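You operate a simulated robot arm through the tools that you are given. There is no shell and no other tool.

You are at the controls of a simulated robot arm. One attempt, no reset.

TASK
Calibrate the feeder against the test card with one timed run.
Fine: jug under the sample hose, slide open, press TEST once; from the catch set the feed dial so that a run gives the card's figure within 50 ml; shut the slide. Set down upright: test jug.

The check looks at the end state, three seconds after you hand in, the way a careful person would. Anything else that was tipped, shoved, dropped, spilled or broken makes it a failure.

THE ROBOT
A 7-joint arm with a two-finger parallel gripper, fixed in place. Base frame: the origin is on the floor under the middle of its stand, x ahead of it, y to its left, z up. Readings come in m, degrees, newtons and seconds.
With the tool pointing down near the work surface it reaches from about 0.44 to 0.92 m from the base axis. Its first joint turns from -115.0 to 115.0 degrees. Payload 3.91 kg.
The TCP is the grasp point between the finger pads, 0.03 m short of the fingertips. In the tool frame z runs along the fingers and y along their closing line. Largest opening 0.11 m; finger width 0.02, thickness 0.01; the body of the gripper, 0.048 by 0.112 m, starts 0.055 m behind the TCP.
Orientation is that of the tool frame in the base frame, as a unit quaternion [w, x, y, z]. With the fingers straight down and closing along the base's y, the tool's x points along the base's -x, its y along +y and its z along -z.

THE INTERFACE
- The arm moves only by the tool nudge_tool. Its argument "rows" is a list of rows, each an object of numbers (a shift or turn left out is 0, a gripper value left out holds the last): "gripper": the opening, from 0 (shut) to 1 (fully open); "dx", "dy", "dz": the shift along the base's x, y, z in cm; "rx", "ry", "rz": the turn, a rotation vector about the base's x, y, z in degrees. In form: [{"gripper": .., "dx": .., "dy": .., "dz": .., "rx": .., "ry": .., "rz": ..}, ...]. A call has 1 to 20 rows; each row shifts and turns the commanded pose from where the row before left it. Each row takes 0.2 s and may step no farther than 0.05 m and 8.6 degrees from the row before; otherwise, or with a gripper value out of range, the whole call is refused. Where a pose cannot be reached the arm comes as near as it can. A force on the tool above 40 N (or 10 N above the force at the start of the call, whichever is more), or a blocked arm, ends the call early, and 0.2 s more pass. Each finger travels about 0.153 m/s and halts on what it meets, pressing with about 30 N; the grip force reading is that of the motor and also rises with nothing between the fingers. The clock runs only during rows and for 0.2 s after the last one: add rows that do not move to give the fingers time. The reply holds the time, the measured pose of the TCP, the force on the tool along the base axes, the opening and the grip force, in the units named above and with some noise, with the torque about the TCP (base axes, N m) and any sound that the robot's microphone picked up.
- Cameras (640 x 400 px; columns grow to the right, rows downward): "scene" is fixed at [0.0497, 0.6371, 1.5427]; the picture's right is [-0.54, -0.84, 0.00], its down [-0.33, 0.21, -0.92] and it looks along [0.77, -0.49, -0.39] (base axes); focal length 351 px, centre (320, 200). "wrist" rides on the gripper at [0.072, 0.017, -0.103] in the tool frame; the picture's right is [-0.23, 0.97, 0.00], its down [-0.76, -0.18, -0.62] and it looks along [-0.61, -0.14, 0.78] (tool axes); focal length 222 px, centre (320, 200). There is no depth. A picture from a camera that has moved, and an enlarged one, comes with that camera's place and axes in the base frame and with its lens. The place of the scene camera against the robot may be out by one fixed shift of up to 0.025 m in any direction.
- snapshot(camera): a new picture of that camera. No time passes.
- move_column(by): slides the trunk up (or, below 0, down) by that many m; the arm rides with it, the base frame stays. It gives what a move gives, with no picture.
- inspect(camera, box): a new picture of the part [left, top, right, bottom] of that camera's present view, enlarged. No time passes.
- sign_off(): hands the job in; it is judged then, once.

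Places have to be worked out from the pictures, the camera data and where the tool is seen. Open the gripper and draw the arm clear of the work before you hand the job in, unless the task says otherwise.

The tools are called after "Request:" by a JSON object that holds its "api" and its "payload". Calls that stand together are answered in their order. nudge_tool: Moves the arm, as the interface text tells. Its arguments: {"type":"object","properties":{"rows":{"type":"array","items":{"type":"object","properties":{"gripper":{"type":"number"},"dx":{"type":"number"},"dy":{"type":"number"},"dz":{"type":"number"},"rx":{"type":"number"},"ry":{"type":"number"},"rz":{"type":"number"}}}}},"required":["rows"]} The other tools are called the same way: move_column (by) moves the trunk up or down; snapshot (camera) takes a picture; inspect (camera, box) takes an enlarged picture of a part of a camera's view; sign_off () hands the job in.

At the start:

```text
time_s: 0.0
position: [0.6349, -0.2034, 1.3493]
tool_rot: [0.0, 0.0, 1.0, 0.0]
force: [0.1, 0.2, -0.1]
ft_torque: [-0.03, -0.02, 0.03]
gripper_width: 0.1099
gripper_force: 0.0
trunk travel left (down, up): [-0.775, 0.215]
```

scene: 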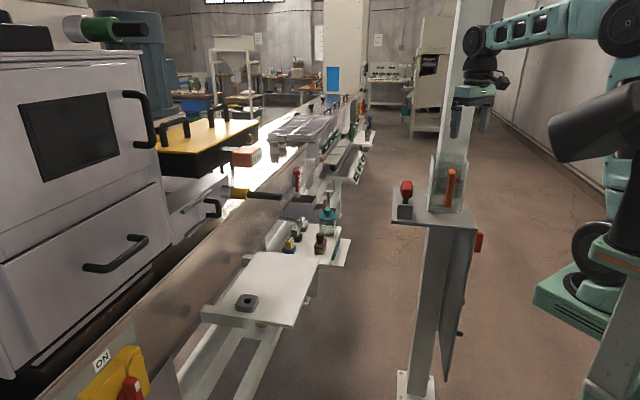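
wrist: 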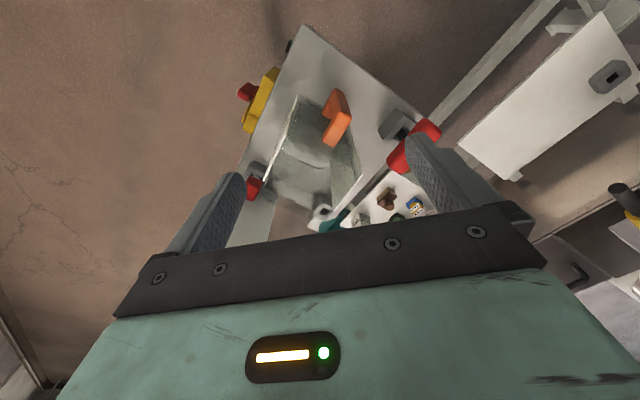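

I start by looking closer at the scene from both cameras to find the jug, hose, slide, TEST button, dial and card.

Request:
{"api": "inspect", "payload": {"camera": "scene", "box": [360, 120, 520, 280]}}

Request:
{"api": "inspect", "payload": {"camera": "scene", "box": [180, 140, 380, 340]}}

Request:
{"api": "inspect", "payload": {"camera": "scene", "box": [0, 0, 260, 200]}}

Request:
{"api": "inspect", "payload": {"camera": "wrist", "box": [200, 20, 460, 240]}}

```text
2.50 times, centred on (440, 200) of scene
camera zoom: at [0.0497, 0.6371, 1.5427], right [-0.54, -0.84, 0.0], down [-0.33, 0.21, -0.92], along [0.77, -0.49, -0.39], focal length 878 px, centre (20, 200)
```

zoom: 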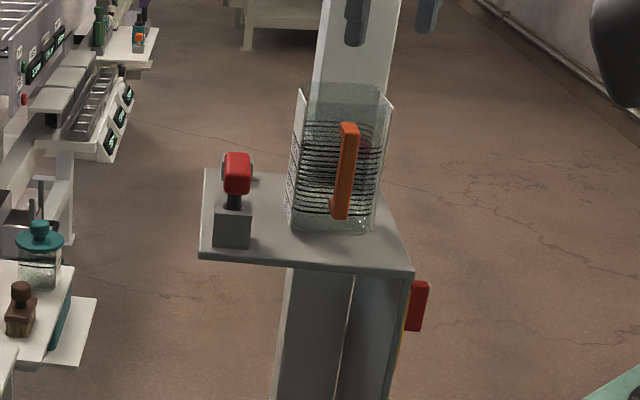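

```text
2.00 times, centred on (280, 240) of scene
camera zoom: at [0.0497, 0.6371, 1.5427], right [-0.54, -0.84, 0.0], down [-0.33, 0.21, -0.92], along [0.77, -0.49, -0.39], focal length 703 px, centre (400, 120)
```

zoom: 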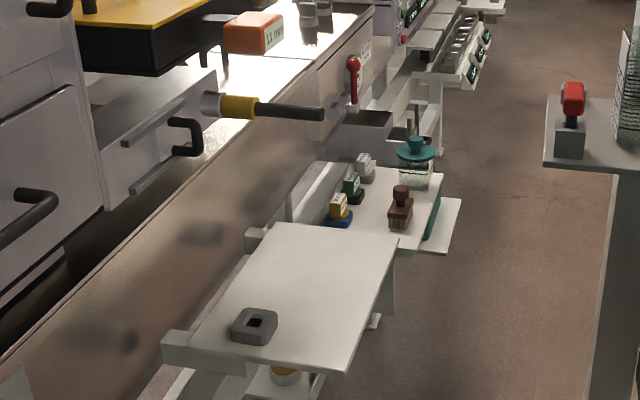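

```text
2.00 times, centred on (130, 100) of scene
camera zoom: at [0.0497, 0.6371, 1.5427], right [-0.54, -0.84, 0.0], down [-0.33, 0.21, -0.92], along [0.77, -0.49, -0.39], focal length 703 px, centre (700, 400)
```

zoom: 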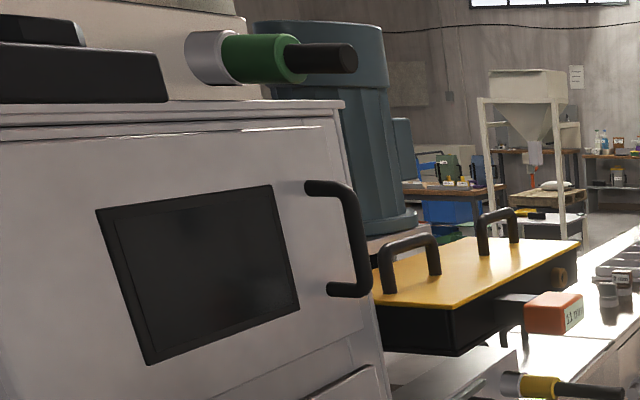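

```text
1.82 times, centred on (330, 130) of wrist
camera zoom: at [0.5622, -0.1861, 1.4531], right [0.23, 0.97, 0.0], down [0.76, -0.18, 0.62], along [0.61, -0.14, -0.78], focal length 404 px, centre (302, 327)
```

zoom: 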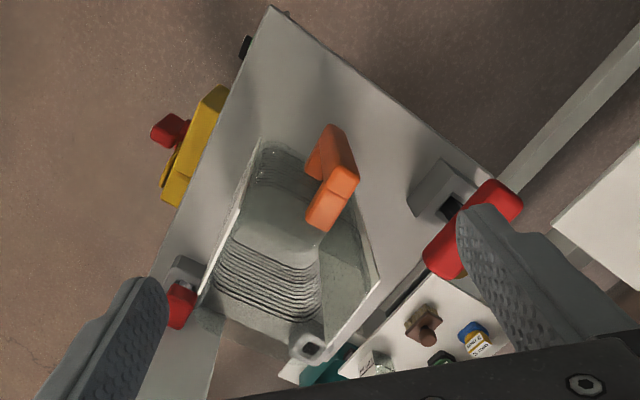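

The jug sits on a post shelf around (0.70, -0.23, 1.1), almost under the gripper; I can't yet see the hose, the dial or the card. I back off and tilt the wrist up to look at the post.

Request:
{"api": "nudge_tool", "payload": {"rows": [{"dx": -2, "dz": 2, "ry": -6}, {"dx": -3, "dz": 2, "ry": -8}, {"dx": -3, "dz": 2, "ry": -8}, {"dx": -3, "dz": 1, "ry": -8}, {"dx": -3, "ry": -6}, {}]}}

```text
time_s: 1.4
position: [0.5676, -0.2313, 1.3301]
tool_rot: [0.309, 0.0, 0.951, 0.0]
force: [0.2, -0.1, -0.5]
ft_torque: [0.02, 0.04, -0.01]
gripper_width: 0.1103
gripper_force: 0.1
out of reach, approached as far as the arm can: row 4, 5
trunk travel left (down, up): [-0.775, 0.215]
```

The arm could not go all the way back; I take pictures from here.

Request:
{"api": "snapshot", "payload": {"camera": "wrist"}}

Request:
{"api": "snapshot", "payload": {"camera": "scene"}}

```text
taken
camera wrist: at [0.448, -0.2154, 1.3711], right [0.18, 0.97, 0.13], down [0.25, -0.18, 0.95], along [0.95, -0.14, -0.28], focal length 222 px, centre (320, 200)
```

wrist: 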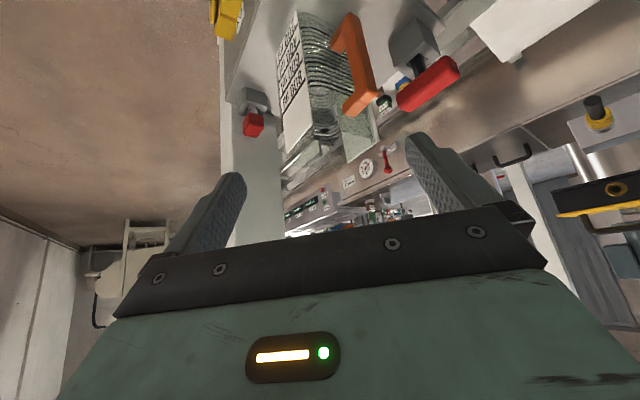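

```text
taken
```

scene: 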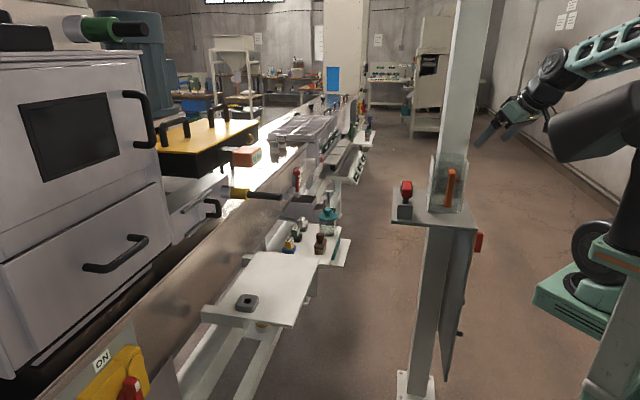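

I see printed text beside the jug; I enlarge it.

Request:
{"api": "inspect", "payload": {"camera": "wrist", "box": [220, 0, 400, 170]}}

Request:
{"api": "inspect", "payload": {"camera": "wrist", "box": [260, 0, 340, 80]}}

Request:
{"api": "inspect", "payload": {"camera": "wrist", "box": [320, 120, 440, 230]}}

Request:
{"api": "inspect", "payload": {"camera": "scene", "box": [370, 160, 510, 380]}}

```text
2.35 times, centred on (310, 85) of wrist
camera zoom: at [0.448, -0.2154, 1.3711], right [0.18, 0.97, 0.13], down [0.25, -0.18, 0.95], along [0.95, -0.14, -0.28], focal length 523 px, centre (344, 471)
```

zoom: 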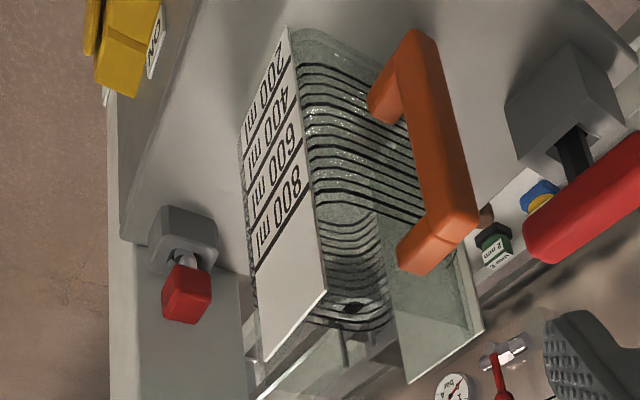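

```text
5.00 times, centred on (300, 40) of wrist
camera zoom: at [0.448, -0.2154, 1.3711], right [0.18, 0.97, 0.13], down [0.25, -0.18, 0.95], along [0.95, -0.14, -0.28], focal length 1111 px, centre (420, 1000)
```

zoom: 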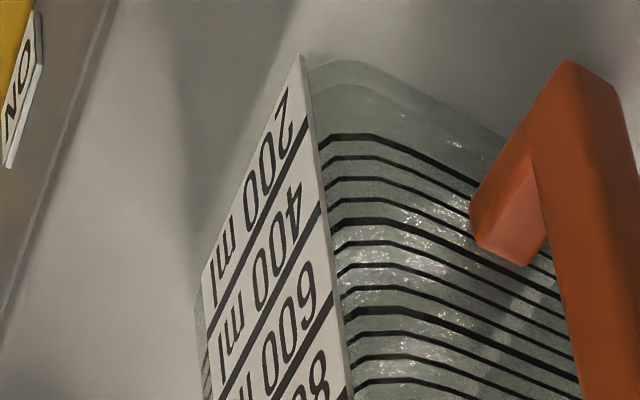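

```text
3.64 times, centred on (380, 175) of wrist
camera zoom: at [0.448, -0.2154, 1.3711], right [0.18, 0.97, 0.13], down [0.25, -0.18, 0.95], along [0.95, -0.14, -0.28], focal length 808 px, centre (102, 291)
```

zoom: 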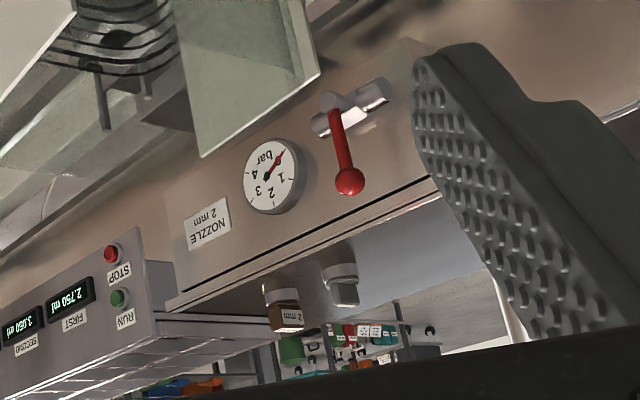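

```text
1.82 times, centred on (440, 270) of scene
camera zoom: at [0.0497, 0.6371, 1.5427], right [-0.54, -0.84, 0.0], down [-0.33, 0.21, -0.92], along [0.77, -0.49, -0.39], focal length 639 px, centre (102, 73)
```

zoom: 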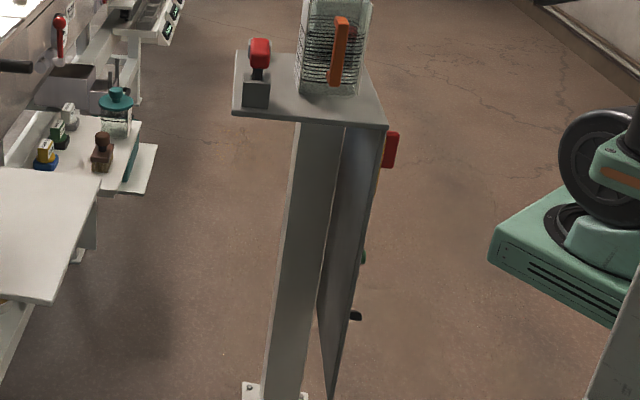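

The shelf seems turned about 45°, with corner A nearest me at about (0.56,-0.21,1.08), and a control panel hanging below the edge that faces (-x,-y). I swing to the right and turn the wrist left to look at that panel face.

Request:
{"api": "nudge_tool", "payload": {"rows": [{"dy": -4, "rz": 6}, {"dy": -4, "rz": 6}, {"dy": -4, "rz": 6}, {"dy": -4, "rz": 6}, {"dy": -4, "rz": 6}, {"dy": -4, "rz": 6}, {}]}}

Request:
{"api": "snapshot", "payload": {"camera": "wrist"}}

Request:
{"api": "snapshot", "payload": {"camera": "scene"}}

```text
time_s: 3.0
position: [0.5658, -0.4734, 1.3312]
tool_rot: [0.293, -0.295, 0.904, 0.096]
force: [0.7, 0.6, 0.0]
ft_torque: [0.0, -0.02, 0.0]
gripper_width: 0.11
gripper_force: 0.1
trunk travel left (down, up): [-0.775, 0.215]
```

```text
taken
camera wrist: at [0.4591, -0.5306, 1.3717], right [-0.42, 0.9, 0.13], down [0.31, 0.0, 0.95], along [0.85, 0.45, -0.28], focal length 222 px, centre (320, 200)
```

wrist: 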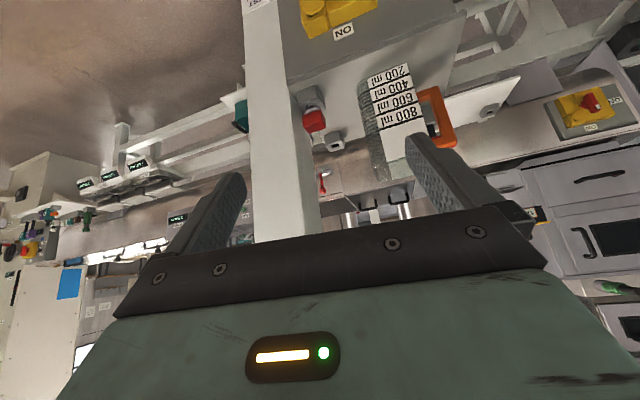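

```text
taken
```

scene: 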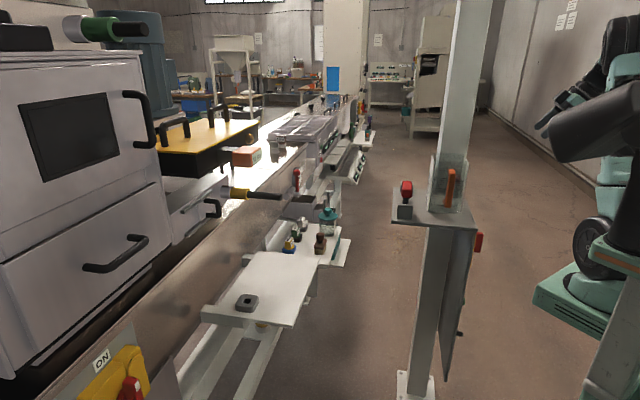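

The panel face is now visible at the image top (picture is upside down). I lower the trunk to view the panel squarely.

Request:
{"api": "move_column", "payload": {"by": -0.3}}

Request:
{"api": "snapshot", "payload": {"camera": "wrist"}}

```text
time_s: 6.0
position: [0.5658, -0.4735, 1.0302]
tool_rot: [0.294, -0.293, 0.905, 0.095]
force: [-0.9, 0.0, 0.1]
ft_torque: [-0.01, 0.02, 0.04]
gripper_width: 0.11
gripper_force: 0.1
trunk travel left (down, up): [-0.475, 0.515]
```

```text
taken
camera wrist: at [0.4592, -0.53, 1.0719], right [-0.42, 0.9, 0.13], down [0.31, 0.0, 0.95], along [0.85, 0.44, -0.28], focal length 222 px, centre (320, 200)
```

wrist: 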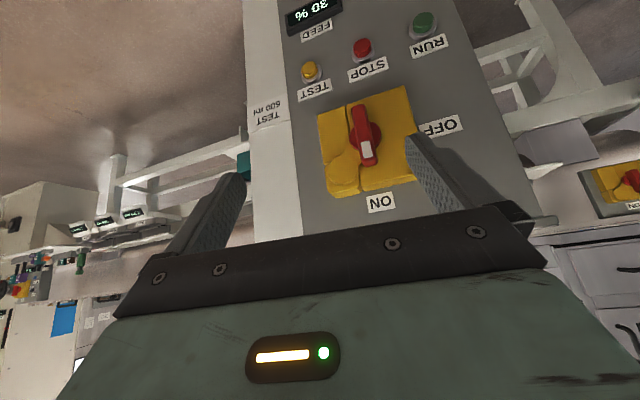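

Request:
{"api": "inspect", "payload": {"camera": "wrist", "box": [230, 0, 470, 220]}}

Request:
{"api": "inspect", "payload": {"camera": "wrist", "box": [240, 80, 320, 160]}}

```text
1.82 times, centred on (350, 110) of wrist
camera zoom: at [0.4592, -0.53, 1.0719], right [-0.42, 0.9, 0.13], down [0.31, 0.0, 0.95], along [0.85, 0.44, -0.28], focal length 404 px, centre (266, 364)
```

zoom: 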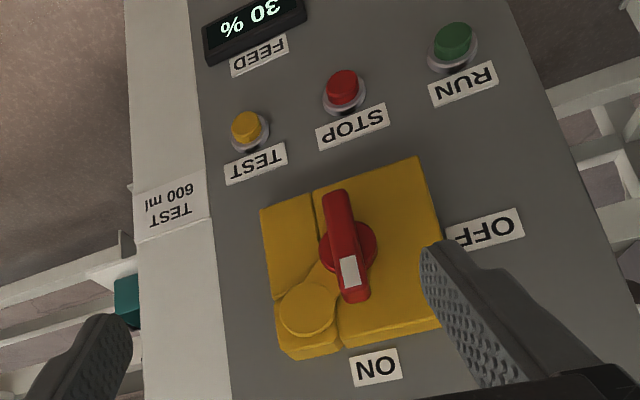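

```text
5.00 times, centred on (280, 120) of wrist
camera zoom: at [0.4592, -0.53, 1.0719], right [-0.42, 0.9, 0.13], down [0.31, 0.0, 0.95], along [0.85, 0.44, -0.28], focal length 1111 px, centre (520, 600)
```

zoom: 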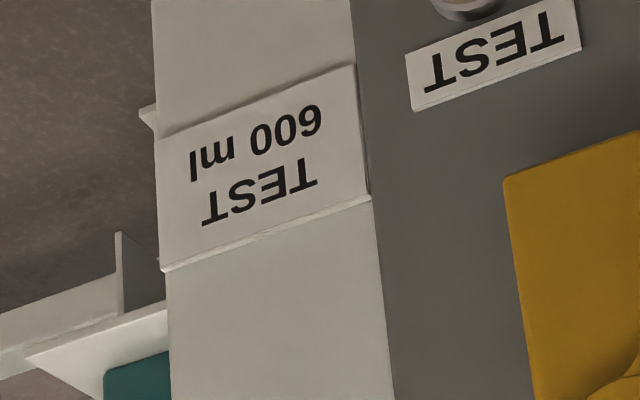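

The card says TEST 600 ml, power switch points to ON, and there are TEST, STOP, RUN buttons and a FEED display at 30 %. I go lower to see the dial.

Request:
{"api": "move_column", "payload": {"by": -0.25}}

Request:
{"api": "snapshot", "payload": {"camera": "wrist"}}

```text
time_s: 8.6
position: [0.5648, -0.4728, 0.7816]
tool_rot: [0.293, -0.293, 0.905, 0.094]
force: [-1.0, -0.5, -0.9]
ft_torque: [-0.01, 0.0, -0.03]
gripper_width: 0.11
gripper_force: 0.2
trunk travel left (down, up): [-0.225, 0.765]
```

```text
taken
camera wrist: at [0.4592, -0.53, 0.8219], right [-0.42, 0.9, 0.13], down [0.31, 0.0, 0.95], along [0.85, 0.44, -0.28], focal length 222 px, centre (320, 200)
```

wrist: 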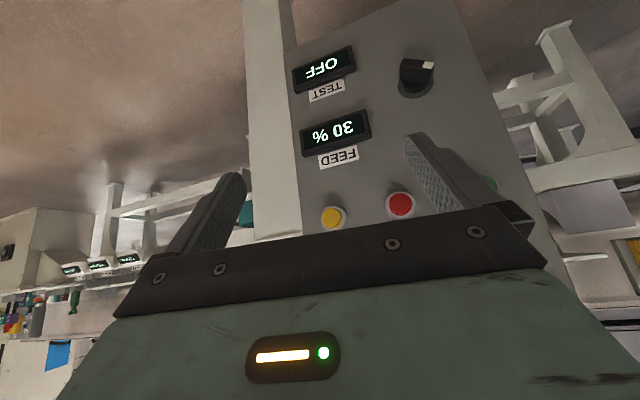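

Request:
{"api": "inspect", "payload": {"camera": "wrist", "box": [270, 0, 510, 220]}}

Request:
{"api": "inspect", "payload": {"camera": "wrist", "box": [370, 30, 470, 120]}}

```text
1.82 times, centred on (390, 110) of wrist
camera zoom: at [0.4592, -0.53, 0.8219], right [-0.42, 0.9, 0.13], down [0.31, 0.0, 0.95], along [0.85, 0.44, -0.28], focal length 404 px, centre (193, 364)
```

zoom: 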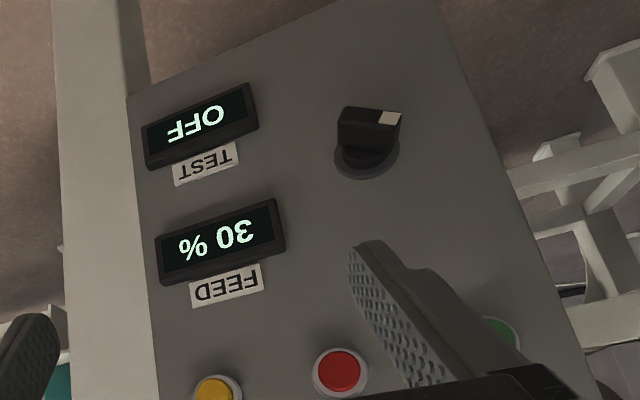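

```text
4.44 times, centred on (420, 75) of wrist
camera zoom: at [0.4592, -0.53, 0.8219], right [-0.42, 0.9, 0.13], down [0.31, 0.0, 0.95], along [0.85, 0.44, -0.28], focal length 987 px, centre (-124, 756)
```

zoom: 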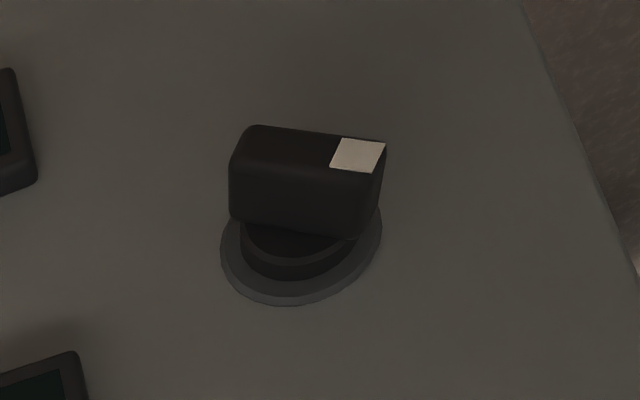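

Now I've seen the dial (30 %). I go back up to look for the hose and slide around and above the shelf.

Request:
{"api": "move_column", "payload": {"by": 0.55}}

Request:
{"api": "inspect", "payload": {"camera": "wrist", "box": [230, 0, 530, 220]}}

Request:
{"api": "inspect", "payload": {"camera": "wrist", "box": [280, 80, 380, 180]}}

```text
refused: 0.55 is not a number from -0.4 to 0.4
```

```text
1.82 times, centred on (380, 110) of wrist
camera zoom: at [0.4592, -0.53, 0.8219], right [-0.42, 0.9, 0.13], down [0.31, 0.0, 0.95], along [0.85, 0.44, -0.28], focal length 404 px, centre (211, 364)
```

zoom: 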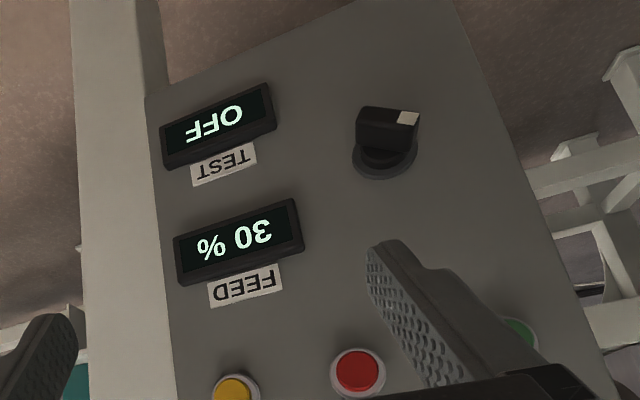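

```text
4.00 times, centred on (330, 130) of wrist
camera zoom: at [0.4592, -0.53, 0.8219], right [-0.42, 0.9, 0.13], down [0.31, 0.0, 0.95], along [0.85, 0.44, -0.28], focal length 888 px, centre (280, 480)
```

zoom: 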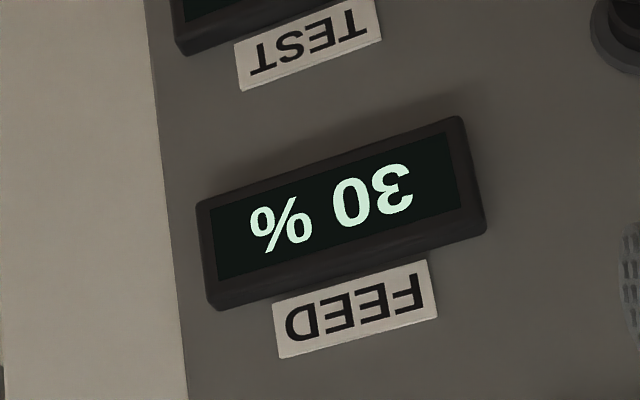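

The single column step is limited to 0.4 m, so I raise in two steps.

Request:
{"api": "move_column", "payload": {"by": 0.4}}

Request:
{"api": "snapshot", "payload": {"camera": "wrist"}}

Request:
{"api": "move_column", "payload": {"by": 0.15}}

Request:
{"api": "inspect", "payload": {"camera": "wrist", "box": [230, 0, 530, 220]}}

Request:
{"api": "inspect", "payload": {"camera": "wrist", "box": [280, 80, 380, 180]}}

```text
time_s: 12.4
position: [0.5663, -0.4724, 1.1808]
tool_rot: [0.295, -0.294, 0.904, 0.096]
force: [0.5, 0.7, -0.1]
ft_torque: [-0.01, 0.01, -0.02]
gripper_width: 0.11
gripper_force: 0.1
trunk travel left (down, up): [-0.625, 0.365]
```

```text
taken
camera wrist: at [0.4592, -0.53, 1.2218], right [-0.42, 0.9, 0.13], down [0.31, 0.0, 0.95], along [0.85, 0.44, -0.28], focal length 222 px, centre (320, 200)
```

wrist: 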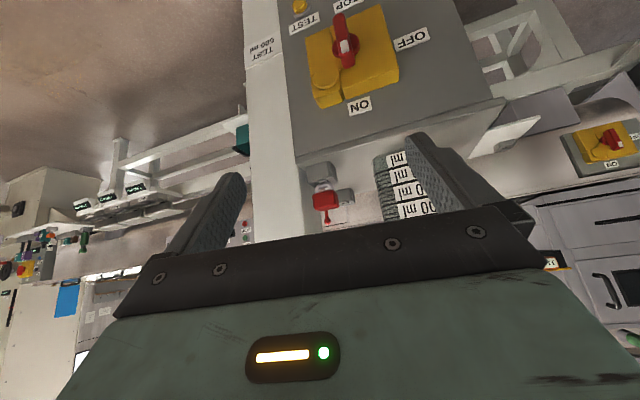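

```text
time_s: 14.2
position: [0.5668, -0.4715, 1.3308]
tool_rot: [0.294, -0.294, 0.905, 0.095]
force: [-0.2, 0.3, 0.4]
ft_torque: [0.02, 0.02, 0.01]
gripper_width: 0.1101
gripper_force: 0.2
trunk travel left (down, up): [-0.775, 0.215]
```

```text
1.82 times, centred on (380, 110) of wrist
camera zoom: at [0.4593, -0.53, 1.3718], right [-0.42, 0.9, 0.13], down [0.31, 0.0, 0.95], along [0.85, 0.44, -0.28], focal length 404 px, centre (211, 364)
```

zoom: 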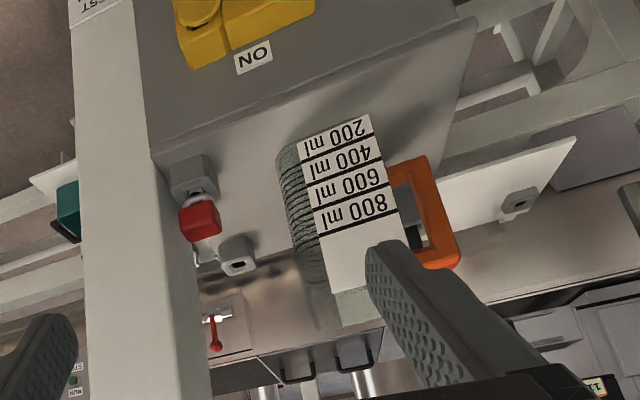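

```text
4.00 times, centred on (330, 130) of wrist
camera zoom: at [0.4593, -0.53, 1.3718], right [-0.42, 0.9, 0.13], down [0.31, 0.0, 0.95], along [0.85, 0.44, -0.28], focal length 888 px, centre (280, 480)
```

zoom: 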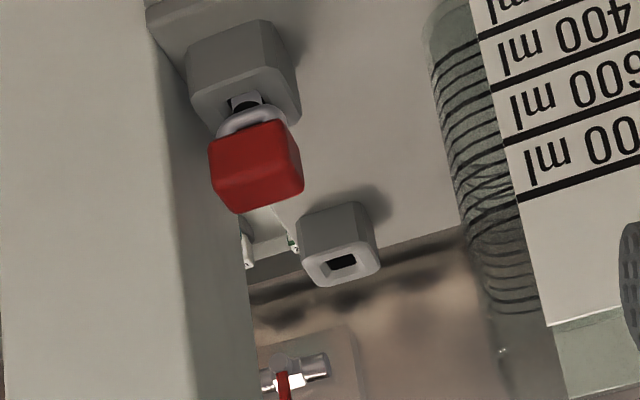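

I see a red-handled block by the post, a grey block with a square hole, and the jug; nothing above yet. I tilt the wrist up to look above the shelf.

Request:
{"api": "nudge_tool", "payload": {"rows": [{"rx": 4.7, "ry": -6.47}, {"rx": 4.7, "ry": -6.47}, {"rx": 4.7, "ry": -6.47}, {"rx": 4.7, "ry": -6.47}, {"rx": 4.7, "ry": -6.47}, {}]}}

Request:
{"api": "snapshot", "payload": {"camera": "wrist"}}

Request:
{"api": "snapshot", "payload": {"camera": "scene"}}

```text
time_s: 15.6
position: [0.5657, -0.4735, 1.3299]
tool_rot: [0.586, -0.243, 0.749, 0.19]
force: [-0.5, -0.3, 0.0]
ft_torque: [0.02, -0.01, 0.04]
gripper_width: 0.11
gripper_force: 0.0
trunk travel left (down, up): [-0.775, 0.215]
```

```text
taken
camera wrist: at [0.4604, -0.5292, 1.2849], right [-0.53, 0.82, 0.22], down [-0.24, -0.39, 0.89], along [0.82, 0.42, 0.4], focal length 222 px, centre (320, 200)
```

wrist: 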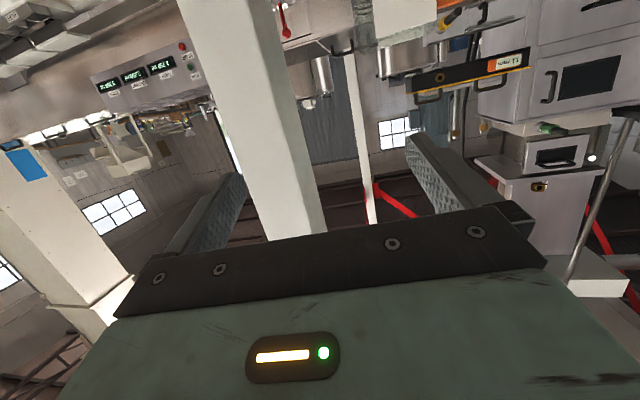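

```text
taken
```

scene: 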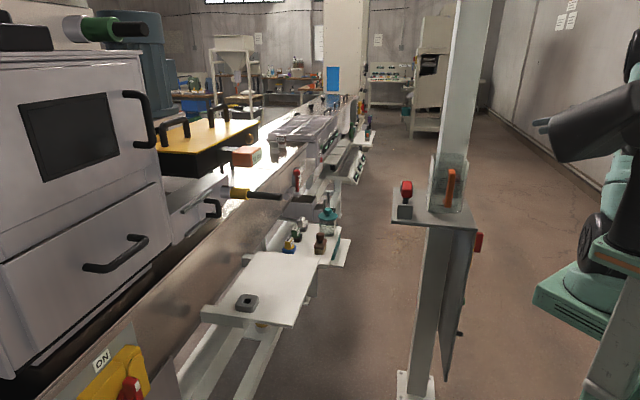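

The post just continues upward with nothing visible so far. I raise the trunk to the top to look higher along the post.

Request:
{"api": "move_column", "payload": {"by": 0.21}}

Request:
{"api": "snapshot", "payload": {"camera": "wrist"}}

```text
time_s: 17.8
position: [0.5663, -0.4727, 1.5408]
tool_rot: [0.585, -0.244, 0.75, 0.19]
force: [-0.6, 0.2, -0.3]
ft_torque: [0.0, -0.04, 0.0]
gripper_width: 0.11
gripper_force: 0.1
trunk travel left (down, up): [-0.985, 0.005]
```

```text
taken
camera wrist: at [0.4605, -0.5293, 1.495], right [-0.53, 0.82, 0.22], down [-0.24, -0.39, 0.89], along [0.82, 0.42, 0.4], focal length 222 px, centre (320, 200)
```

wrist: 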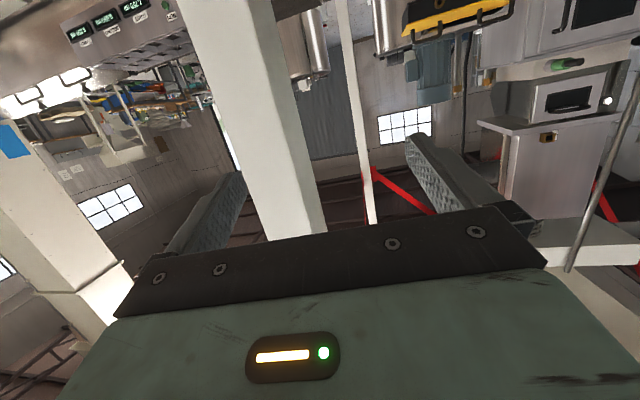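

I tilt up a further 32° to see the top of the post.

Request:
{"api": "nudge_tool", "payload": {"rows": [{"rx": 4.7, "ry": -6.47}, {"rx": 4.7, "ry": -6.47}, {"rx": 4.7, "ry": -6.47}, {"rx": 4.7, "ry": -6.47}, {}]}}

Request:
{"api": "snapshot", "payload": {"camera": "wrist"}}

```text
time_s: 19.0
position: [0.5652, -0.4743, 1.5419]
tool_rot: [0.77, -0.182, 0.559, 0.25]
force: [0.0, 0.3, 0.7]
ft_torque: [0.01, -0.04, -0.03]
gripper_width: 0.11
gripper_force: 0.0
trunk travel left (down, up): [-0.985, 0.005]
```

```text
taken
camera wrist: at [0.4945, -0.5043, 1.4395], right [-0.63, 0.75, 0.22], down [-0.57, -0.63, 0.53], along [0.53, 0.21, 0.82], focal length 222 px, centre (320, 200)
```

wrist: 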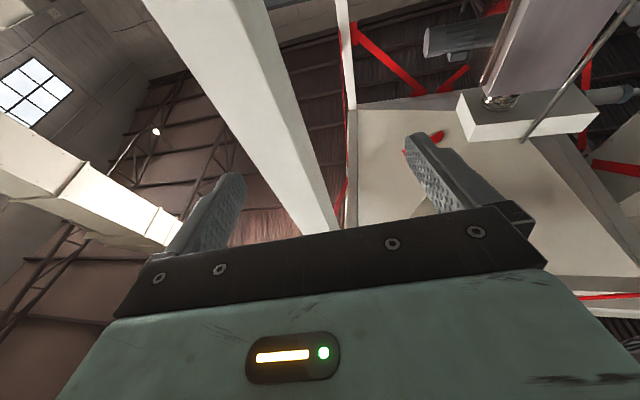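

Overhead to the left (+y) there is a hopper and a pole that is out of the scene camera's view, so the feeder outlet may be on my left. I tilt back down and move left at height to look there.

Request:
{"api": "nudge_tool", "payload": {"rows": [{"rx": -4.7, "ry": 6.47}, {"rx": -4.7, "ry": 6.47, "dy": 2}, {"rx": -4.7, "ry": 6.47, "dy": 3}, {"rx": -4.7, "ry": 6.47, "dy": 3}, {"rx": -4.7, "ry": 6.47, "dy": 3}, {"rx": -4.7, "ry": 6.47, "dy": 3}, {"rx": -4.7, "ry": 6.47, "dy": 3}, {"rx": -4.7, "ry": 6.47, "dy": 3}, {"dy": 3, "rz": 6}, {"dy": 3, "rz": 8}, {"dy": 3, "rz": 8}, {"dy": 3, "rz": 8}, {}]}}

Request:
{"api": "snapshot", "payload": {"camera": "wrist"}}

Request:
{"api": "snapshot", "payload": {"camera": "scene"}}

```text
time_s: 21.8
position: [0.5673, -0.1546, 1.5388]
tool_rot: [0.315, -0.505, 0.777, 0.204]
force: [0.8, -0.7, 0.1]
ft_torque: [0.02, -0.03, 0.02]
gripper_width: 0.11
gripper_force: 0.0
trunk travel left (down, up): [-0.985, 0.005]
```

```text
taken
camera wrist: at [0.5023, -0.2607, 1.5633], right [-0.82, 0.54, 0.16], down [0.21, 0.03, 0.98], along [0.53, 0.84, -0.14], focal length 222 px, centre (320, 200)
```

wrist: 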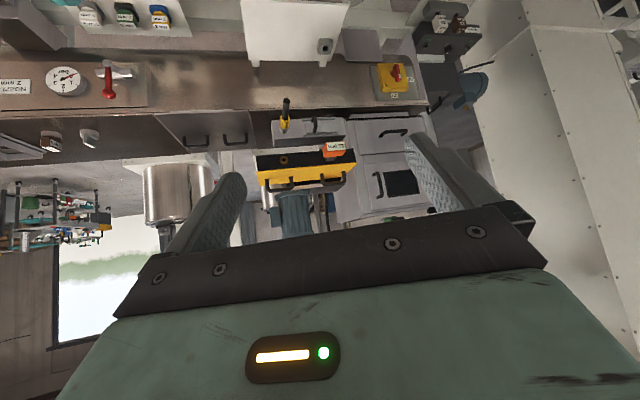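

```text
taken
```

scene: 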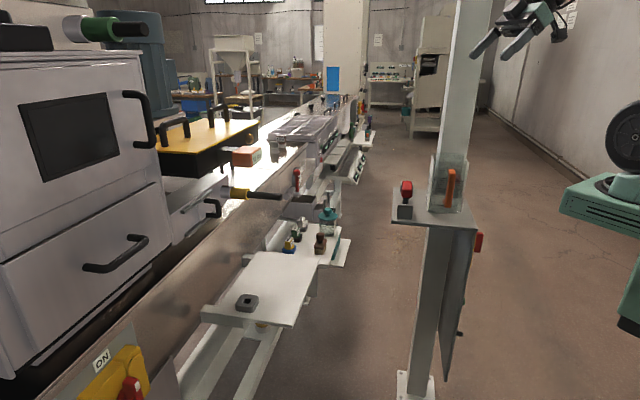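

A large white tapered bin appears at the far left (image right). I turn the wrist further left in place to see it before moving.

Request:
{"api": "nudge_tool", "payload": {"rows": [{"rz": 8}, {"rz": 8}, {"rz": 8}, {"rz": 8}, {"rz": 8}, {"rz": 8}, {}]}}

Request:
{"api": "snapshot", "payload": {"camera": "wrist"}}

```text
time_s: 23.4
position: [0.5663, -0.1532, 1.5388]
tool_rot: [-0.205, 0.778, -0.505, -0.314]
force: [0.3, -0.8, -0.3]
ft_torque: [0.0, 0.01, -0.02]
gripper_width: 0.1099
gripper_force: 0.2
trunk travel left (down, up): [-0.985, 0.005]
```

```text
taken
camera wrist: at [0.6012, -0.2735, 1.5637], right [-0.96, -0.25, 0.16], down [0.12, 0.18, 0.98], along [-0.27, 0.95, -0.14], focal length 222 px, centre (320, 200)
```

wrist: 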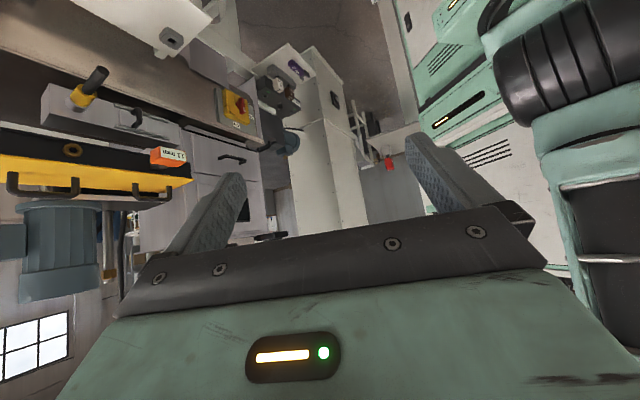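

Request:
{"api": "inspect", "payload": {"camera": "wrist", "box": [190, 0, 450, 220]}}

Request:
{"api": "inspect", "payload": {"camera": "wrist", "box": [330, 80, 430, 180]}}

Request:
{"api": "inspect", "payload": {"camera": "wrist", "box": [230, 30, 330, 130]}}

```text
1.82 times, centred on (320, 110) of wrist
camera zoom: at [0.6012, -0.2735, 1.5637], right [-0.96, -0.25, 0.16], down [0.12, 0.18, 0.98], along [-0.27, 0.95, -0.14], focal length 404 px, centre (320, 364)
```

zoom: 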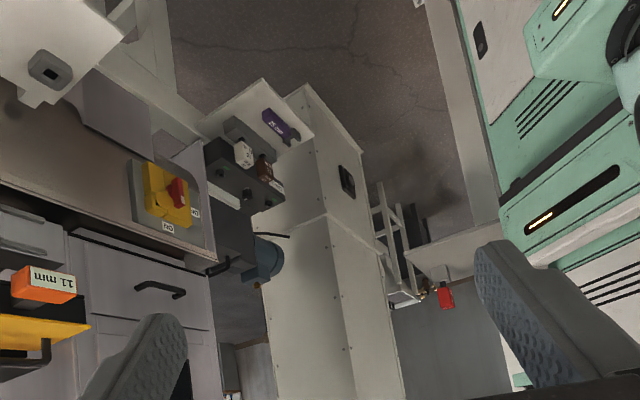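

```text
4.00 times, centred on (380, 130) of wrist
camera zoom: at [0.6012, -0.2735, 1.5637], right [-0.96, -0.25, 0.16], down [0.12, 0.18, 0.98], along [-0.27, 0.95, -0.14], focal length 888 px, centre (80, 480)
```

zoom: 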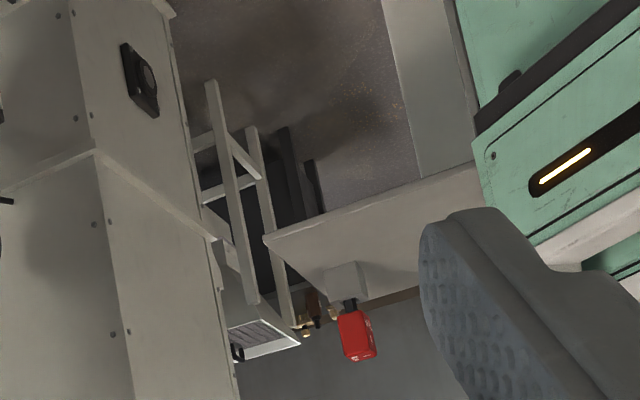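

```text
4.00 times, centred on (280, 80) of wrist
camera zoom: at [0.6012, -0.2735, 1.5637], right [-0.96, -0.25, 0.16], down [0.12, 0.18, 0.98], along [-0.27, 0.95, -0.14], focal length 888 px, centre (480, 680)
```

zoom: 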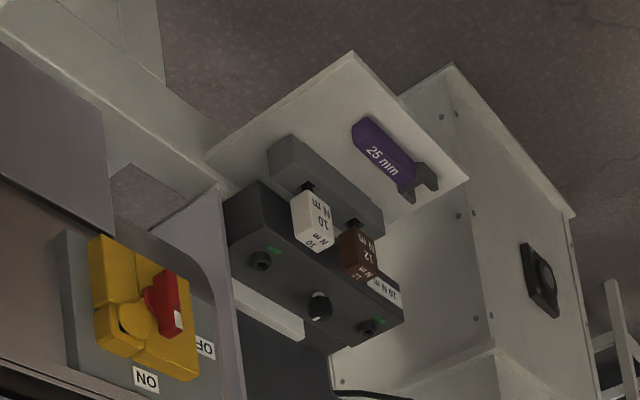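

A machine wall is about 0.97 m out toward (+x,+y), so an arc at 0.58 m radius is clear. I swing left along that arc to look at the left side, where there's a shelf with a red item beyond the white enclosure.

Request:
{"api": "nudge_tool", "payload": {"rows": [{"dx": 0.5, "dy": 3.8}, {"dx": 0.5, "dy": 3.8}, {"dx": 0.5, "dy": 3.8}, {"dx": 0.5, "dy": 3.8}, {"dx": -0.5, "dy": 3.8}, {"dx": -0.5, "dy": 3.8}, {"dx": -0.5, "dy": 3.8}, {"dx": -0.5, "dy": 3.8}, {"dx": -1.45, "dy": 3.5}, {"dx": -1.45, "dy": 3.5}, {"dx": -1.45, "dy": 3.5}, {"dx": -1.45, "dy": 3.5}, {}]}}

Request:
{"api": "snapshot", "payload": {"camera": "wrist"}}

Request:
{"api": "snapshot", "payload": {"camera": "scene"}}

```text
time_s: 26.2
position: [0.5069, 0.2912, 1.5379]
tool_rot: [-0.204, 0.778, -0.505, -0.315]
force: [-0.3, -0.5, 0.1]
ft_torque: [0.0, 0.0, -0.01]
gripper_width: 0.11
gripper_force: 0.1
trunk travel left (down, up): [-0.985, 0.005]
```

```text
taken
camera wrist: at [0.5415, 0.1708, 1.5636], right [-0.96, -0.25, 0.16], down [0.12, 0.18, 0.98], along [-0.27, 0.95, -0.14], focal length 222 px, centre (320, 200)
```

wrist: 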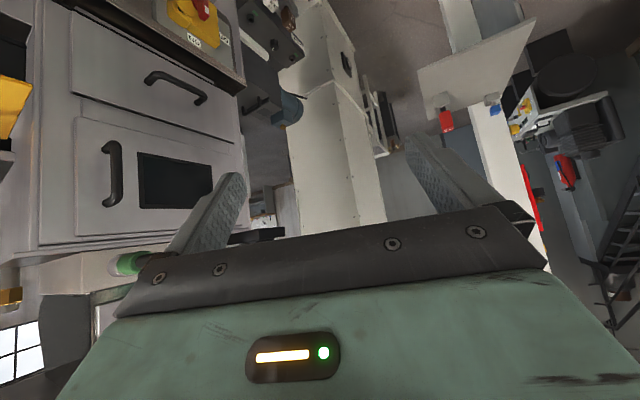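

```text
taken
```

scene: 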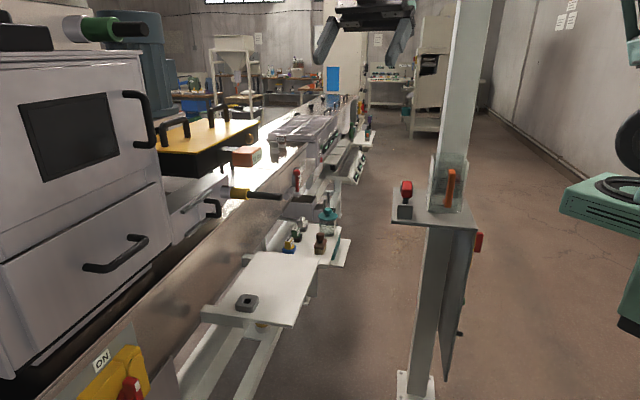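

A second shelf/post with a red item is visible at the left. I zoom on it.

Request:
{"api": "inspect", "payload": {"camera": "wrist", "box": [380, 0, 640, 220]}}

Request:
{"api": "inspect", "payload": {"camera": "wrist", "box": [400, 20, 540, 160]}}

Request:
{"api": "inspect", "payload": {"camera": "wrist", "box": [180, 0, 400, 200]}}

```text
1.82 times, centred on (510, 110) of wrist
camera zoom: at [0.5415, 0.1708, 1.5636], right [-0.96, -0.25, 0.16], down [0.12, 0.18, 0.98], along [-0.27, 0.95, -0.14], focal length 404 px, centre (-26, 364)
```

zoom: 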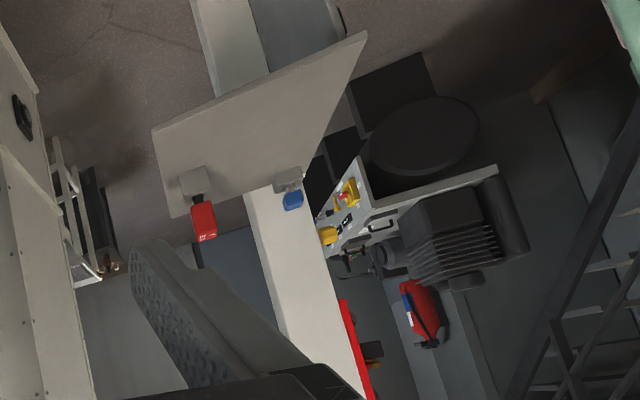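

```text
2.86 times, centred on (470, 90) of wrist
camera zoom: at [0.5415, 0.1708, 1.5636], right [-0.96, -0.25, 0.16], down [0.12, 0.18, 0.98], along [-0.27, 0.95, -0.14], focal length 635 px, centre (-109, 514)
```

zoom: 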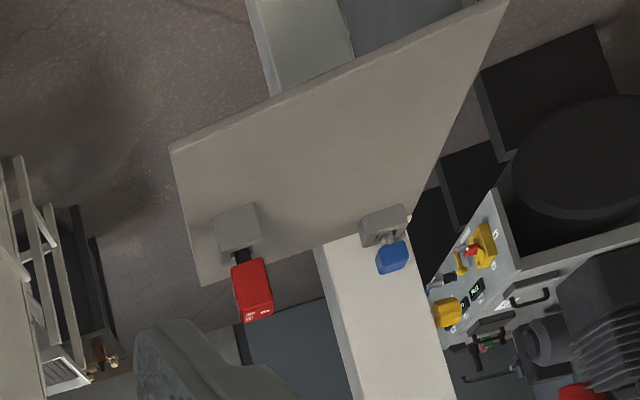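

```text
2.00 times, centred on (290, 100) of wrist
camera zoom: at [0.5415, 0.1708, 1.5636], right [-0.96, -0.25, 0.16], down [0.12, 0.18, 0.98], along [-0.27, 0.95, -0.14], focal length 444 px, centre (380, 400)
```

zoom: 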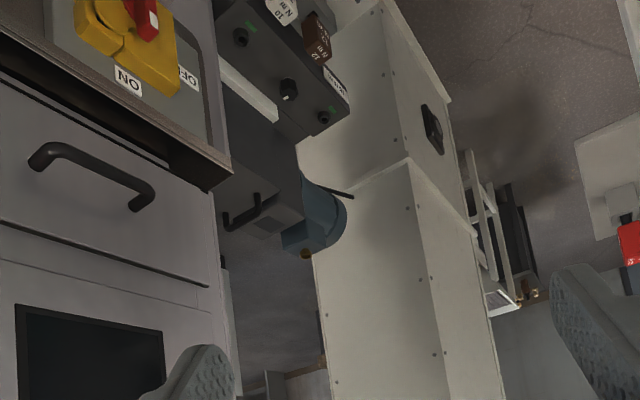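

This left station has no jug or hose, so it looks unrelated. I swing back and to the right side, which I haven't viewed, at the same height and radius.

Request:
{"api": "nudge_tool", "payload": {"rows": [{"dx": 1.45, "dy": -3.5, "rz": -8}, {"dx": 1.45, "dy": -3.5, "rz": -8}, {"dx": 1.45, "dy": -3.5, "rz": -8}, {"dx": 1.45, "dy": -3.5, "rz": -8}, {"dx": 0.5, "dy": -3.8, "rz": -8}, {"dx": 0.5, "dy": -3.8, "rz": -8}, {"dx": 0.5, "dy": -3.8, "rz": -8}, {"dx": 0.5, "dy": -3.8, "rz": -8}, {"dx": -0.5, "dy": -3.8, "rz": -8}, {"dx": -0.5, "dy": -3.8, "rz": -8}, {"dx": -0.5, "dy": -3.8, "rz": -8}, {"dx": -0.5, "dy": -3.8, "rz": -8}, {"dx": -1.45, "dy": -3.5, "rz": -8}, {"dx": -1.45, "dy": -3.5, "rz": -8}, {"dx": -1.45, "dy": -3.5, "rz": -8}, {"dx": -1.45, "dy": -3.5, "rz": -8}, {"dx": -2.3, "dy": -3.0, "rz": -8}, {"dx": -2.3, "dy": -3.0, "rz": -8}, {"dx": -2.3, "dy": -3.0, "rz": -8}, {"dx": -2.3, "dy": -3.0, "rz": -8}]}}

Request:
{"api": "snapshot", "payload": {"camera": "wrist"}}

```text
time_s: 30.4
position: [0.4524, -0.4276, 1.5104]
tool_rot: [0.344, 0.363, 0.853, -0.146]
force: [0.2, 0.3, 0.2]
ft_torque: [0.0, -0.04, -0.02]
gripper_width: 0.1102
gripper_force: 0.1
out of reach, approached as far as the arm can: row 10, 11, 12, 13, 14, 17
trunk travel left (down, up): [-0.985, 0.005]
```

```text
taken
camera wrist: at [0.3786, -0.3265, 1.5341], right [0.82, 0.56, 0.16], down [-0.05, -0.21, 0.98], along [0.58, -0.8, -0.14], focal length 222 px, centre (320, 200)
```

wrist: 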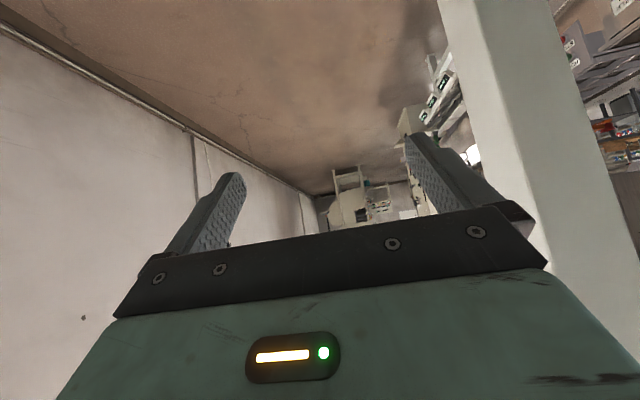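

Nothing but wall on the right. I return to the middle, heading toward the line (+x,+y), to look closely at the table and the things by it.

Request:
{"api": "nudge_tool", "payload": {"rows": [{"dx": 2.0, "dy": 3.3, "rz": 8}, {"dx": 2.0, "dy": 3.3, "rz": 8}, {"dx": 2.0, "dy": 3.3, "rz": 8}, {"dx": 1.45, "dy": 3.5, "rz": 8}, {"dx": 1.45, "dy": 3.5, "rz": 8}, {"dx": 1.0, "dy": 3.5, "rz": 8}, {"dx": 0.5, "dy": 3.8, "rz": 8}, {"dx": 0.5, "dy": 3.8, "rz": 8}, {"dx": 0, "dy": 3.8, "rz": 8}, {"dx": 0, "dy": 3.8, "rz": 8}, {"dx": -0.5, "dy": 3.8, "rz": 8}, {"dx": -0.5, "dy": 3.8}, {}]}}

Request:
{"api": "snapshot", "payload": {"camera": "wrist"}}

```text
time_s: 33.2
position: [0.5607, -0.008, 1.497]
tool_rot: [0.35, -0.333, 0.865, 0.134]
force: [-0.4, -0.3, -0.2]
ft_torque: [-0.02, -0.02, 0.0]
gripper_width: 0.1101
gripper_force: 0.0
out of reach, approached as far as the arm can: row 2, 4
trunk travel left (down, up): [-0.985, 0.005]
```

```text
taken
camera wrist: at [0.4565, -0.0787, 1.5215], right [-0.53, 0.83, 0.16], down [0.2, -0.06, 0.98], along [0.82, 0.55, -0.14], focal length 222 px, centre (320, 200)
```

wrist: 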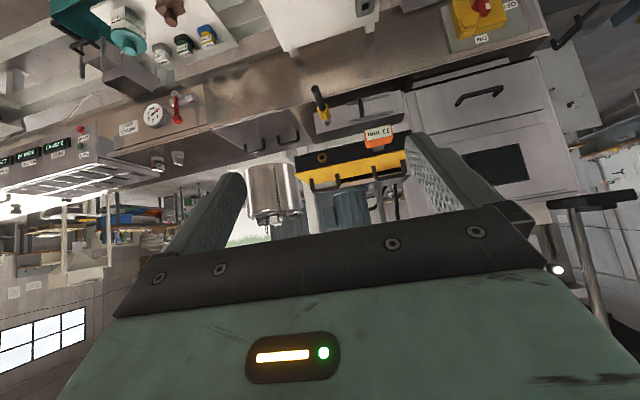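

I tilt down about 30° to see the table under the line and the post shelf from above.

Request:
{"api": "nudge_tool", "payload": {"rows": [{"rx": -5.3, "ry": 5.9}, {"rx": -5.3, "ry": 5.9}, {"rx": -5.3, "ry": 5.9}, {"rx": -5.3, "ry": 5.9}, {}]}}

Request:
{"api": "snapshot", "payload": {"camera": "wrist"}}

Request:
{"api": "inspect", "payload": {"camera": "wrist", "box": [100, 0, 360, 220]}}

Request:
{"api": "inspect", "payload": {"camera": "wrist", "box": [340, 0, 600, 220]}}

```text
time_s: 34.4
position: [0.5605, -0.0068, 1.4992]
tool_rot: [0.099, -0.357, 0.928, 0.039]
force: [0.4, -0.2, -0.3]
ft_torque: [-0.04, -0.01, -0.02]
gripper_width: 0.11
gripper_force: 0.0
trunk travel left (down, up): [-0.985, 0.005]
```

```text
taken
camera wrist: at [0.4803, -0.0571, 1.5842], right [-0.49, 0.87, 0.05], down [0.57, 0.28, 0.77], along [0.66, 0.4, -0.64], focal length 222 px, centre (320, 200)
```

wrist: 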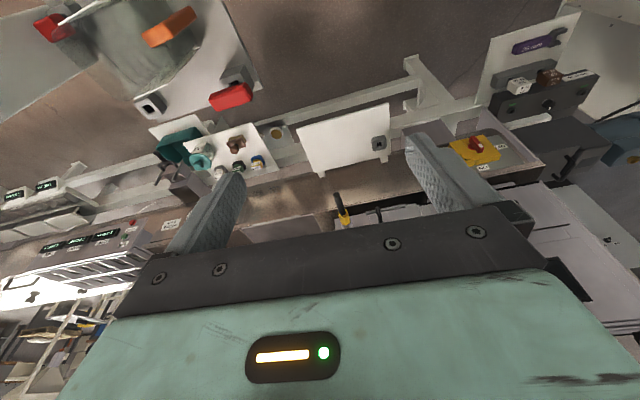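

```text
1.82 times, centred on (230, 110) of wrist
camera zoom: at [0.4803, -0.0571, 1.5842], right [-0.49, 0.87, 0.05], down [0.57, 0.28, 0.77], along [0.66, 0.4, -0.64], focal length 404 px, centre (484, 364)
```

zoom: 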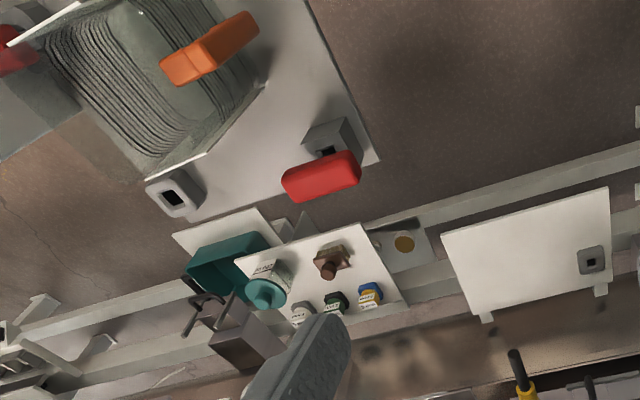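

```text
1.82 times, centred on (470, 110) of wrist
camera zoom: at [0.4803, -0.0571, 1.5842], right [-0.49, 0.87, 0.05], down [0.57, 0.28, 0.77], along [0.66, 0.4, -0.64], focal length 404 px, centre (47, 364)
```

zoom: 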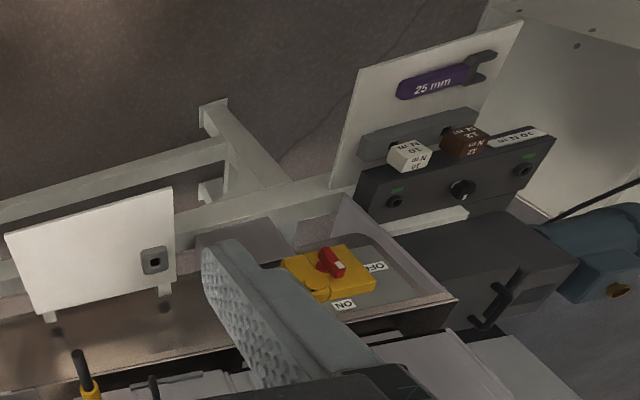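

The shelf carries three small grey blocks (one red lever on black stem, one red piece by the post, one empty socket). I want a closer look at them, so I move left a bit and turn the wrist to look back at the shelf from the +y side.

Request:
{"api": "nudge_tool", "payload": {"rows": [{"dy": 2, "rz": -8}, {"dy": 2, "rz": -8}, {"dy": 2, "rz": -8}, {"dy": 2, "rz": -8}, {"dy": 2, "rz": -8}, {"dy": 2, "rz": -8}, {"dy": 1, "rz": -8}, {"rz": -8}, {"rz": -8}, {"rz": -8}, {"rz": -8}, {}]}}

Request:
{"api": "move_column", "payload": {"by": -0.15}}

Request:
{"api": "snapshot", "payload": {"camera": "wrist"}}

```text
time_s: 37.0
position: [0.5598, 0.1254, 1.4982]
tool_rot: [0.099, 0.39, 0.915, -0.043]
force: [-0.3, -0.5, 0.2]
ft_torque: [0.0, -0.03, 0.04]
gripper_width: 0.11
gripper_force: 0.0
trunk travel left (down, up): [-0.985, 0.005]
```

```text
time_s: 38.8
position: [0.5608, 0.1233, 1.3487]
tool_rot: [0.098, 0.388, 0.915, -0.042]
force: [-0.2, -0.2, -0.2]
ft_torque: [0.01, 0.0, -0.01]
gripper_width: 0.11
gripper_force: 0.2
trunk travel left (down, up): [-0.835, 0.155]
```

```text
taken
camera wrist: at [0.5077, 0.202, 1.4343], right [0.85, 0.52, 0.05], down [0.3, -0.56, 0.77], along [0.43, -0.64, -0.64], focal length 222 px, centre (320, 200)
```

wrist: 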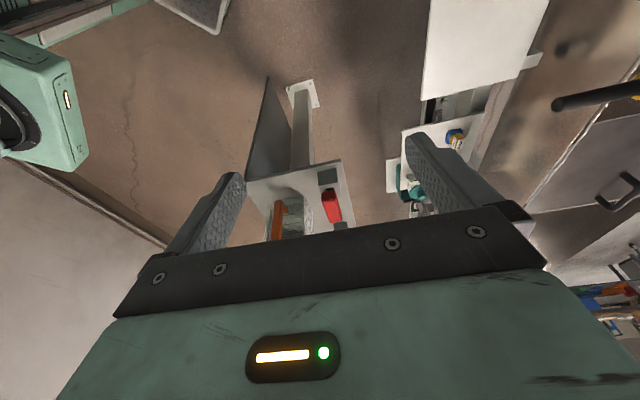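

I tilt the wrist up ~24° so the shelf is in clear view and zoom in.

Request:
{"api": "nudge_tool", "payload": {"rows": [{"rx": -5.7, "ry": -5.5}, {"rx": -5.7, "ry": -5.5}, {"rx": -5.7, "ry": -5.5}, {}]}}

Request:
{"api": "snapshot", "payload": {"camera": "wrist"}}

Request:
{"api": "inspect", "payload": {"camera": "wrist", "box": [230, 60, 390, 200]}}

```text
time_s: 39.8
position: [0.559, 0.1249, 1.3486]
tool_rot: [0.286, 0.371, 0.875, -0.121]
force: [-0.4, -0.7, 0.7]
ft_torque: [0.01, -0.03, 0.01]
gripper_width: 0.11
gripper_force: 0.1
trunk travel left (down, up): [-0.835, 0.155]
```

```text
taken
camera wrist: at [0.4889, 0.2215, 1.3897], right [0.83, 0.54, 0.13], down [0.04, -0.3, 0.95], along [0.56, -0.78, -0.27], focal length 222 px, centre (320, 200)
```

wrist: 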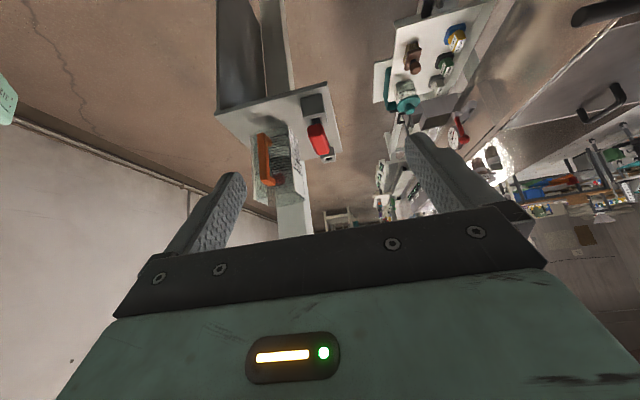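

```text
2.86 times, centred on (310, 130) of wrist
camera zoom: at [0.4889, 0.2215, 1.3897], right [0.83, 0.54, 0.13], down [0.04, -0.3, 0.95], along [0.56, -0.78, -0.27], focal length 635 px, centre (349, 400)
```

zoom: 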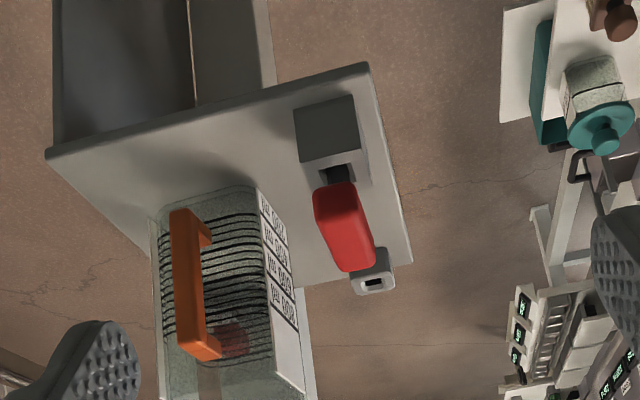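

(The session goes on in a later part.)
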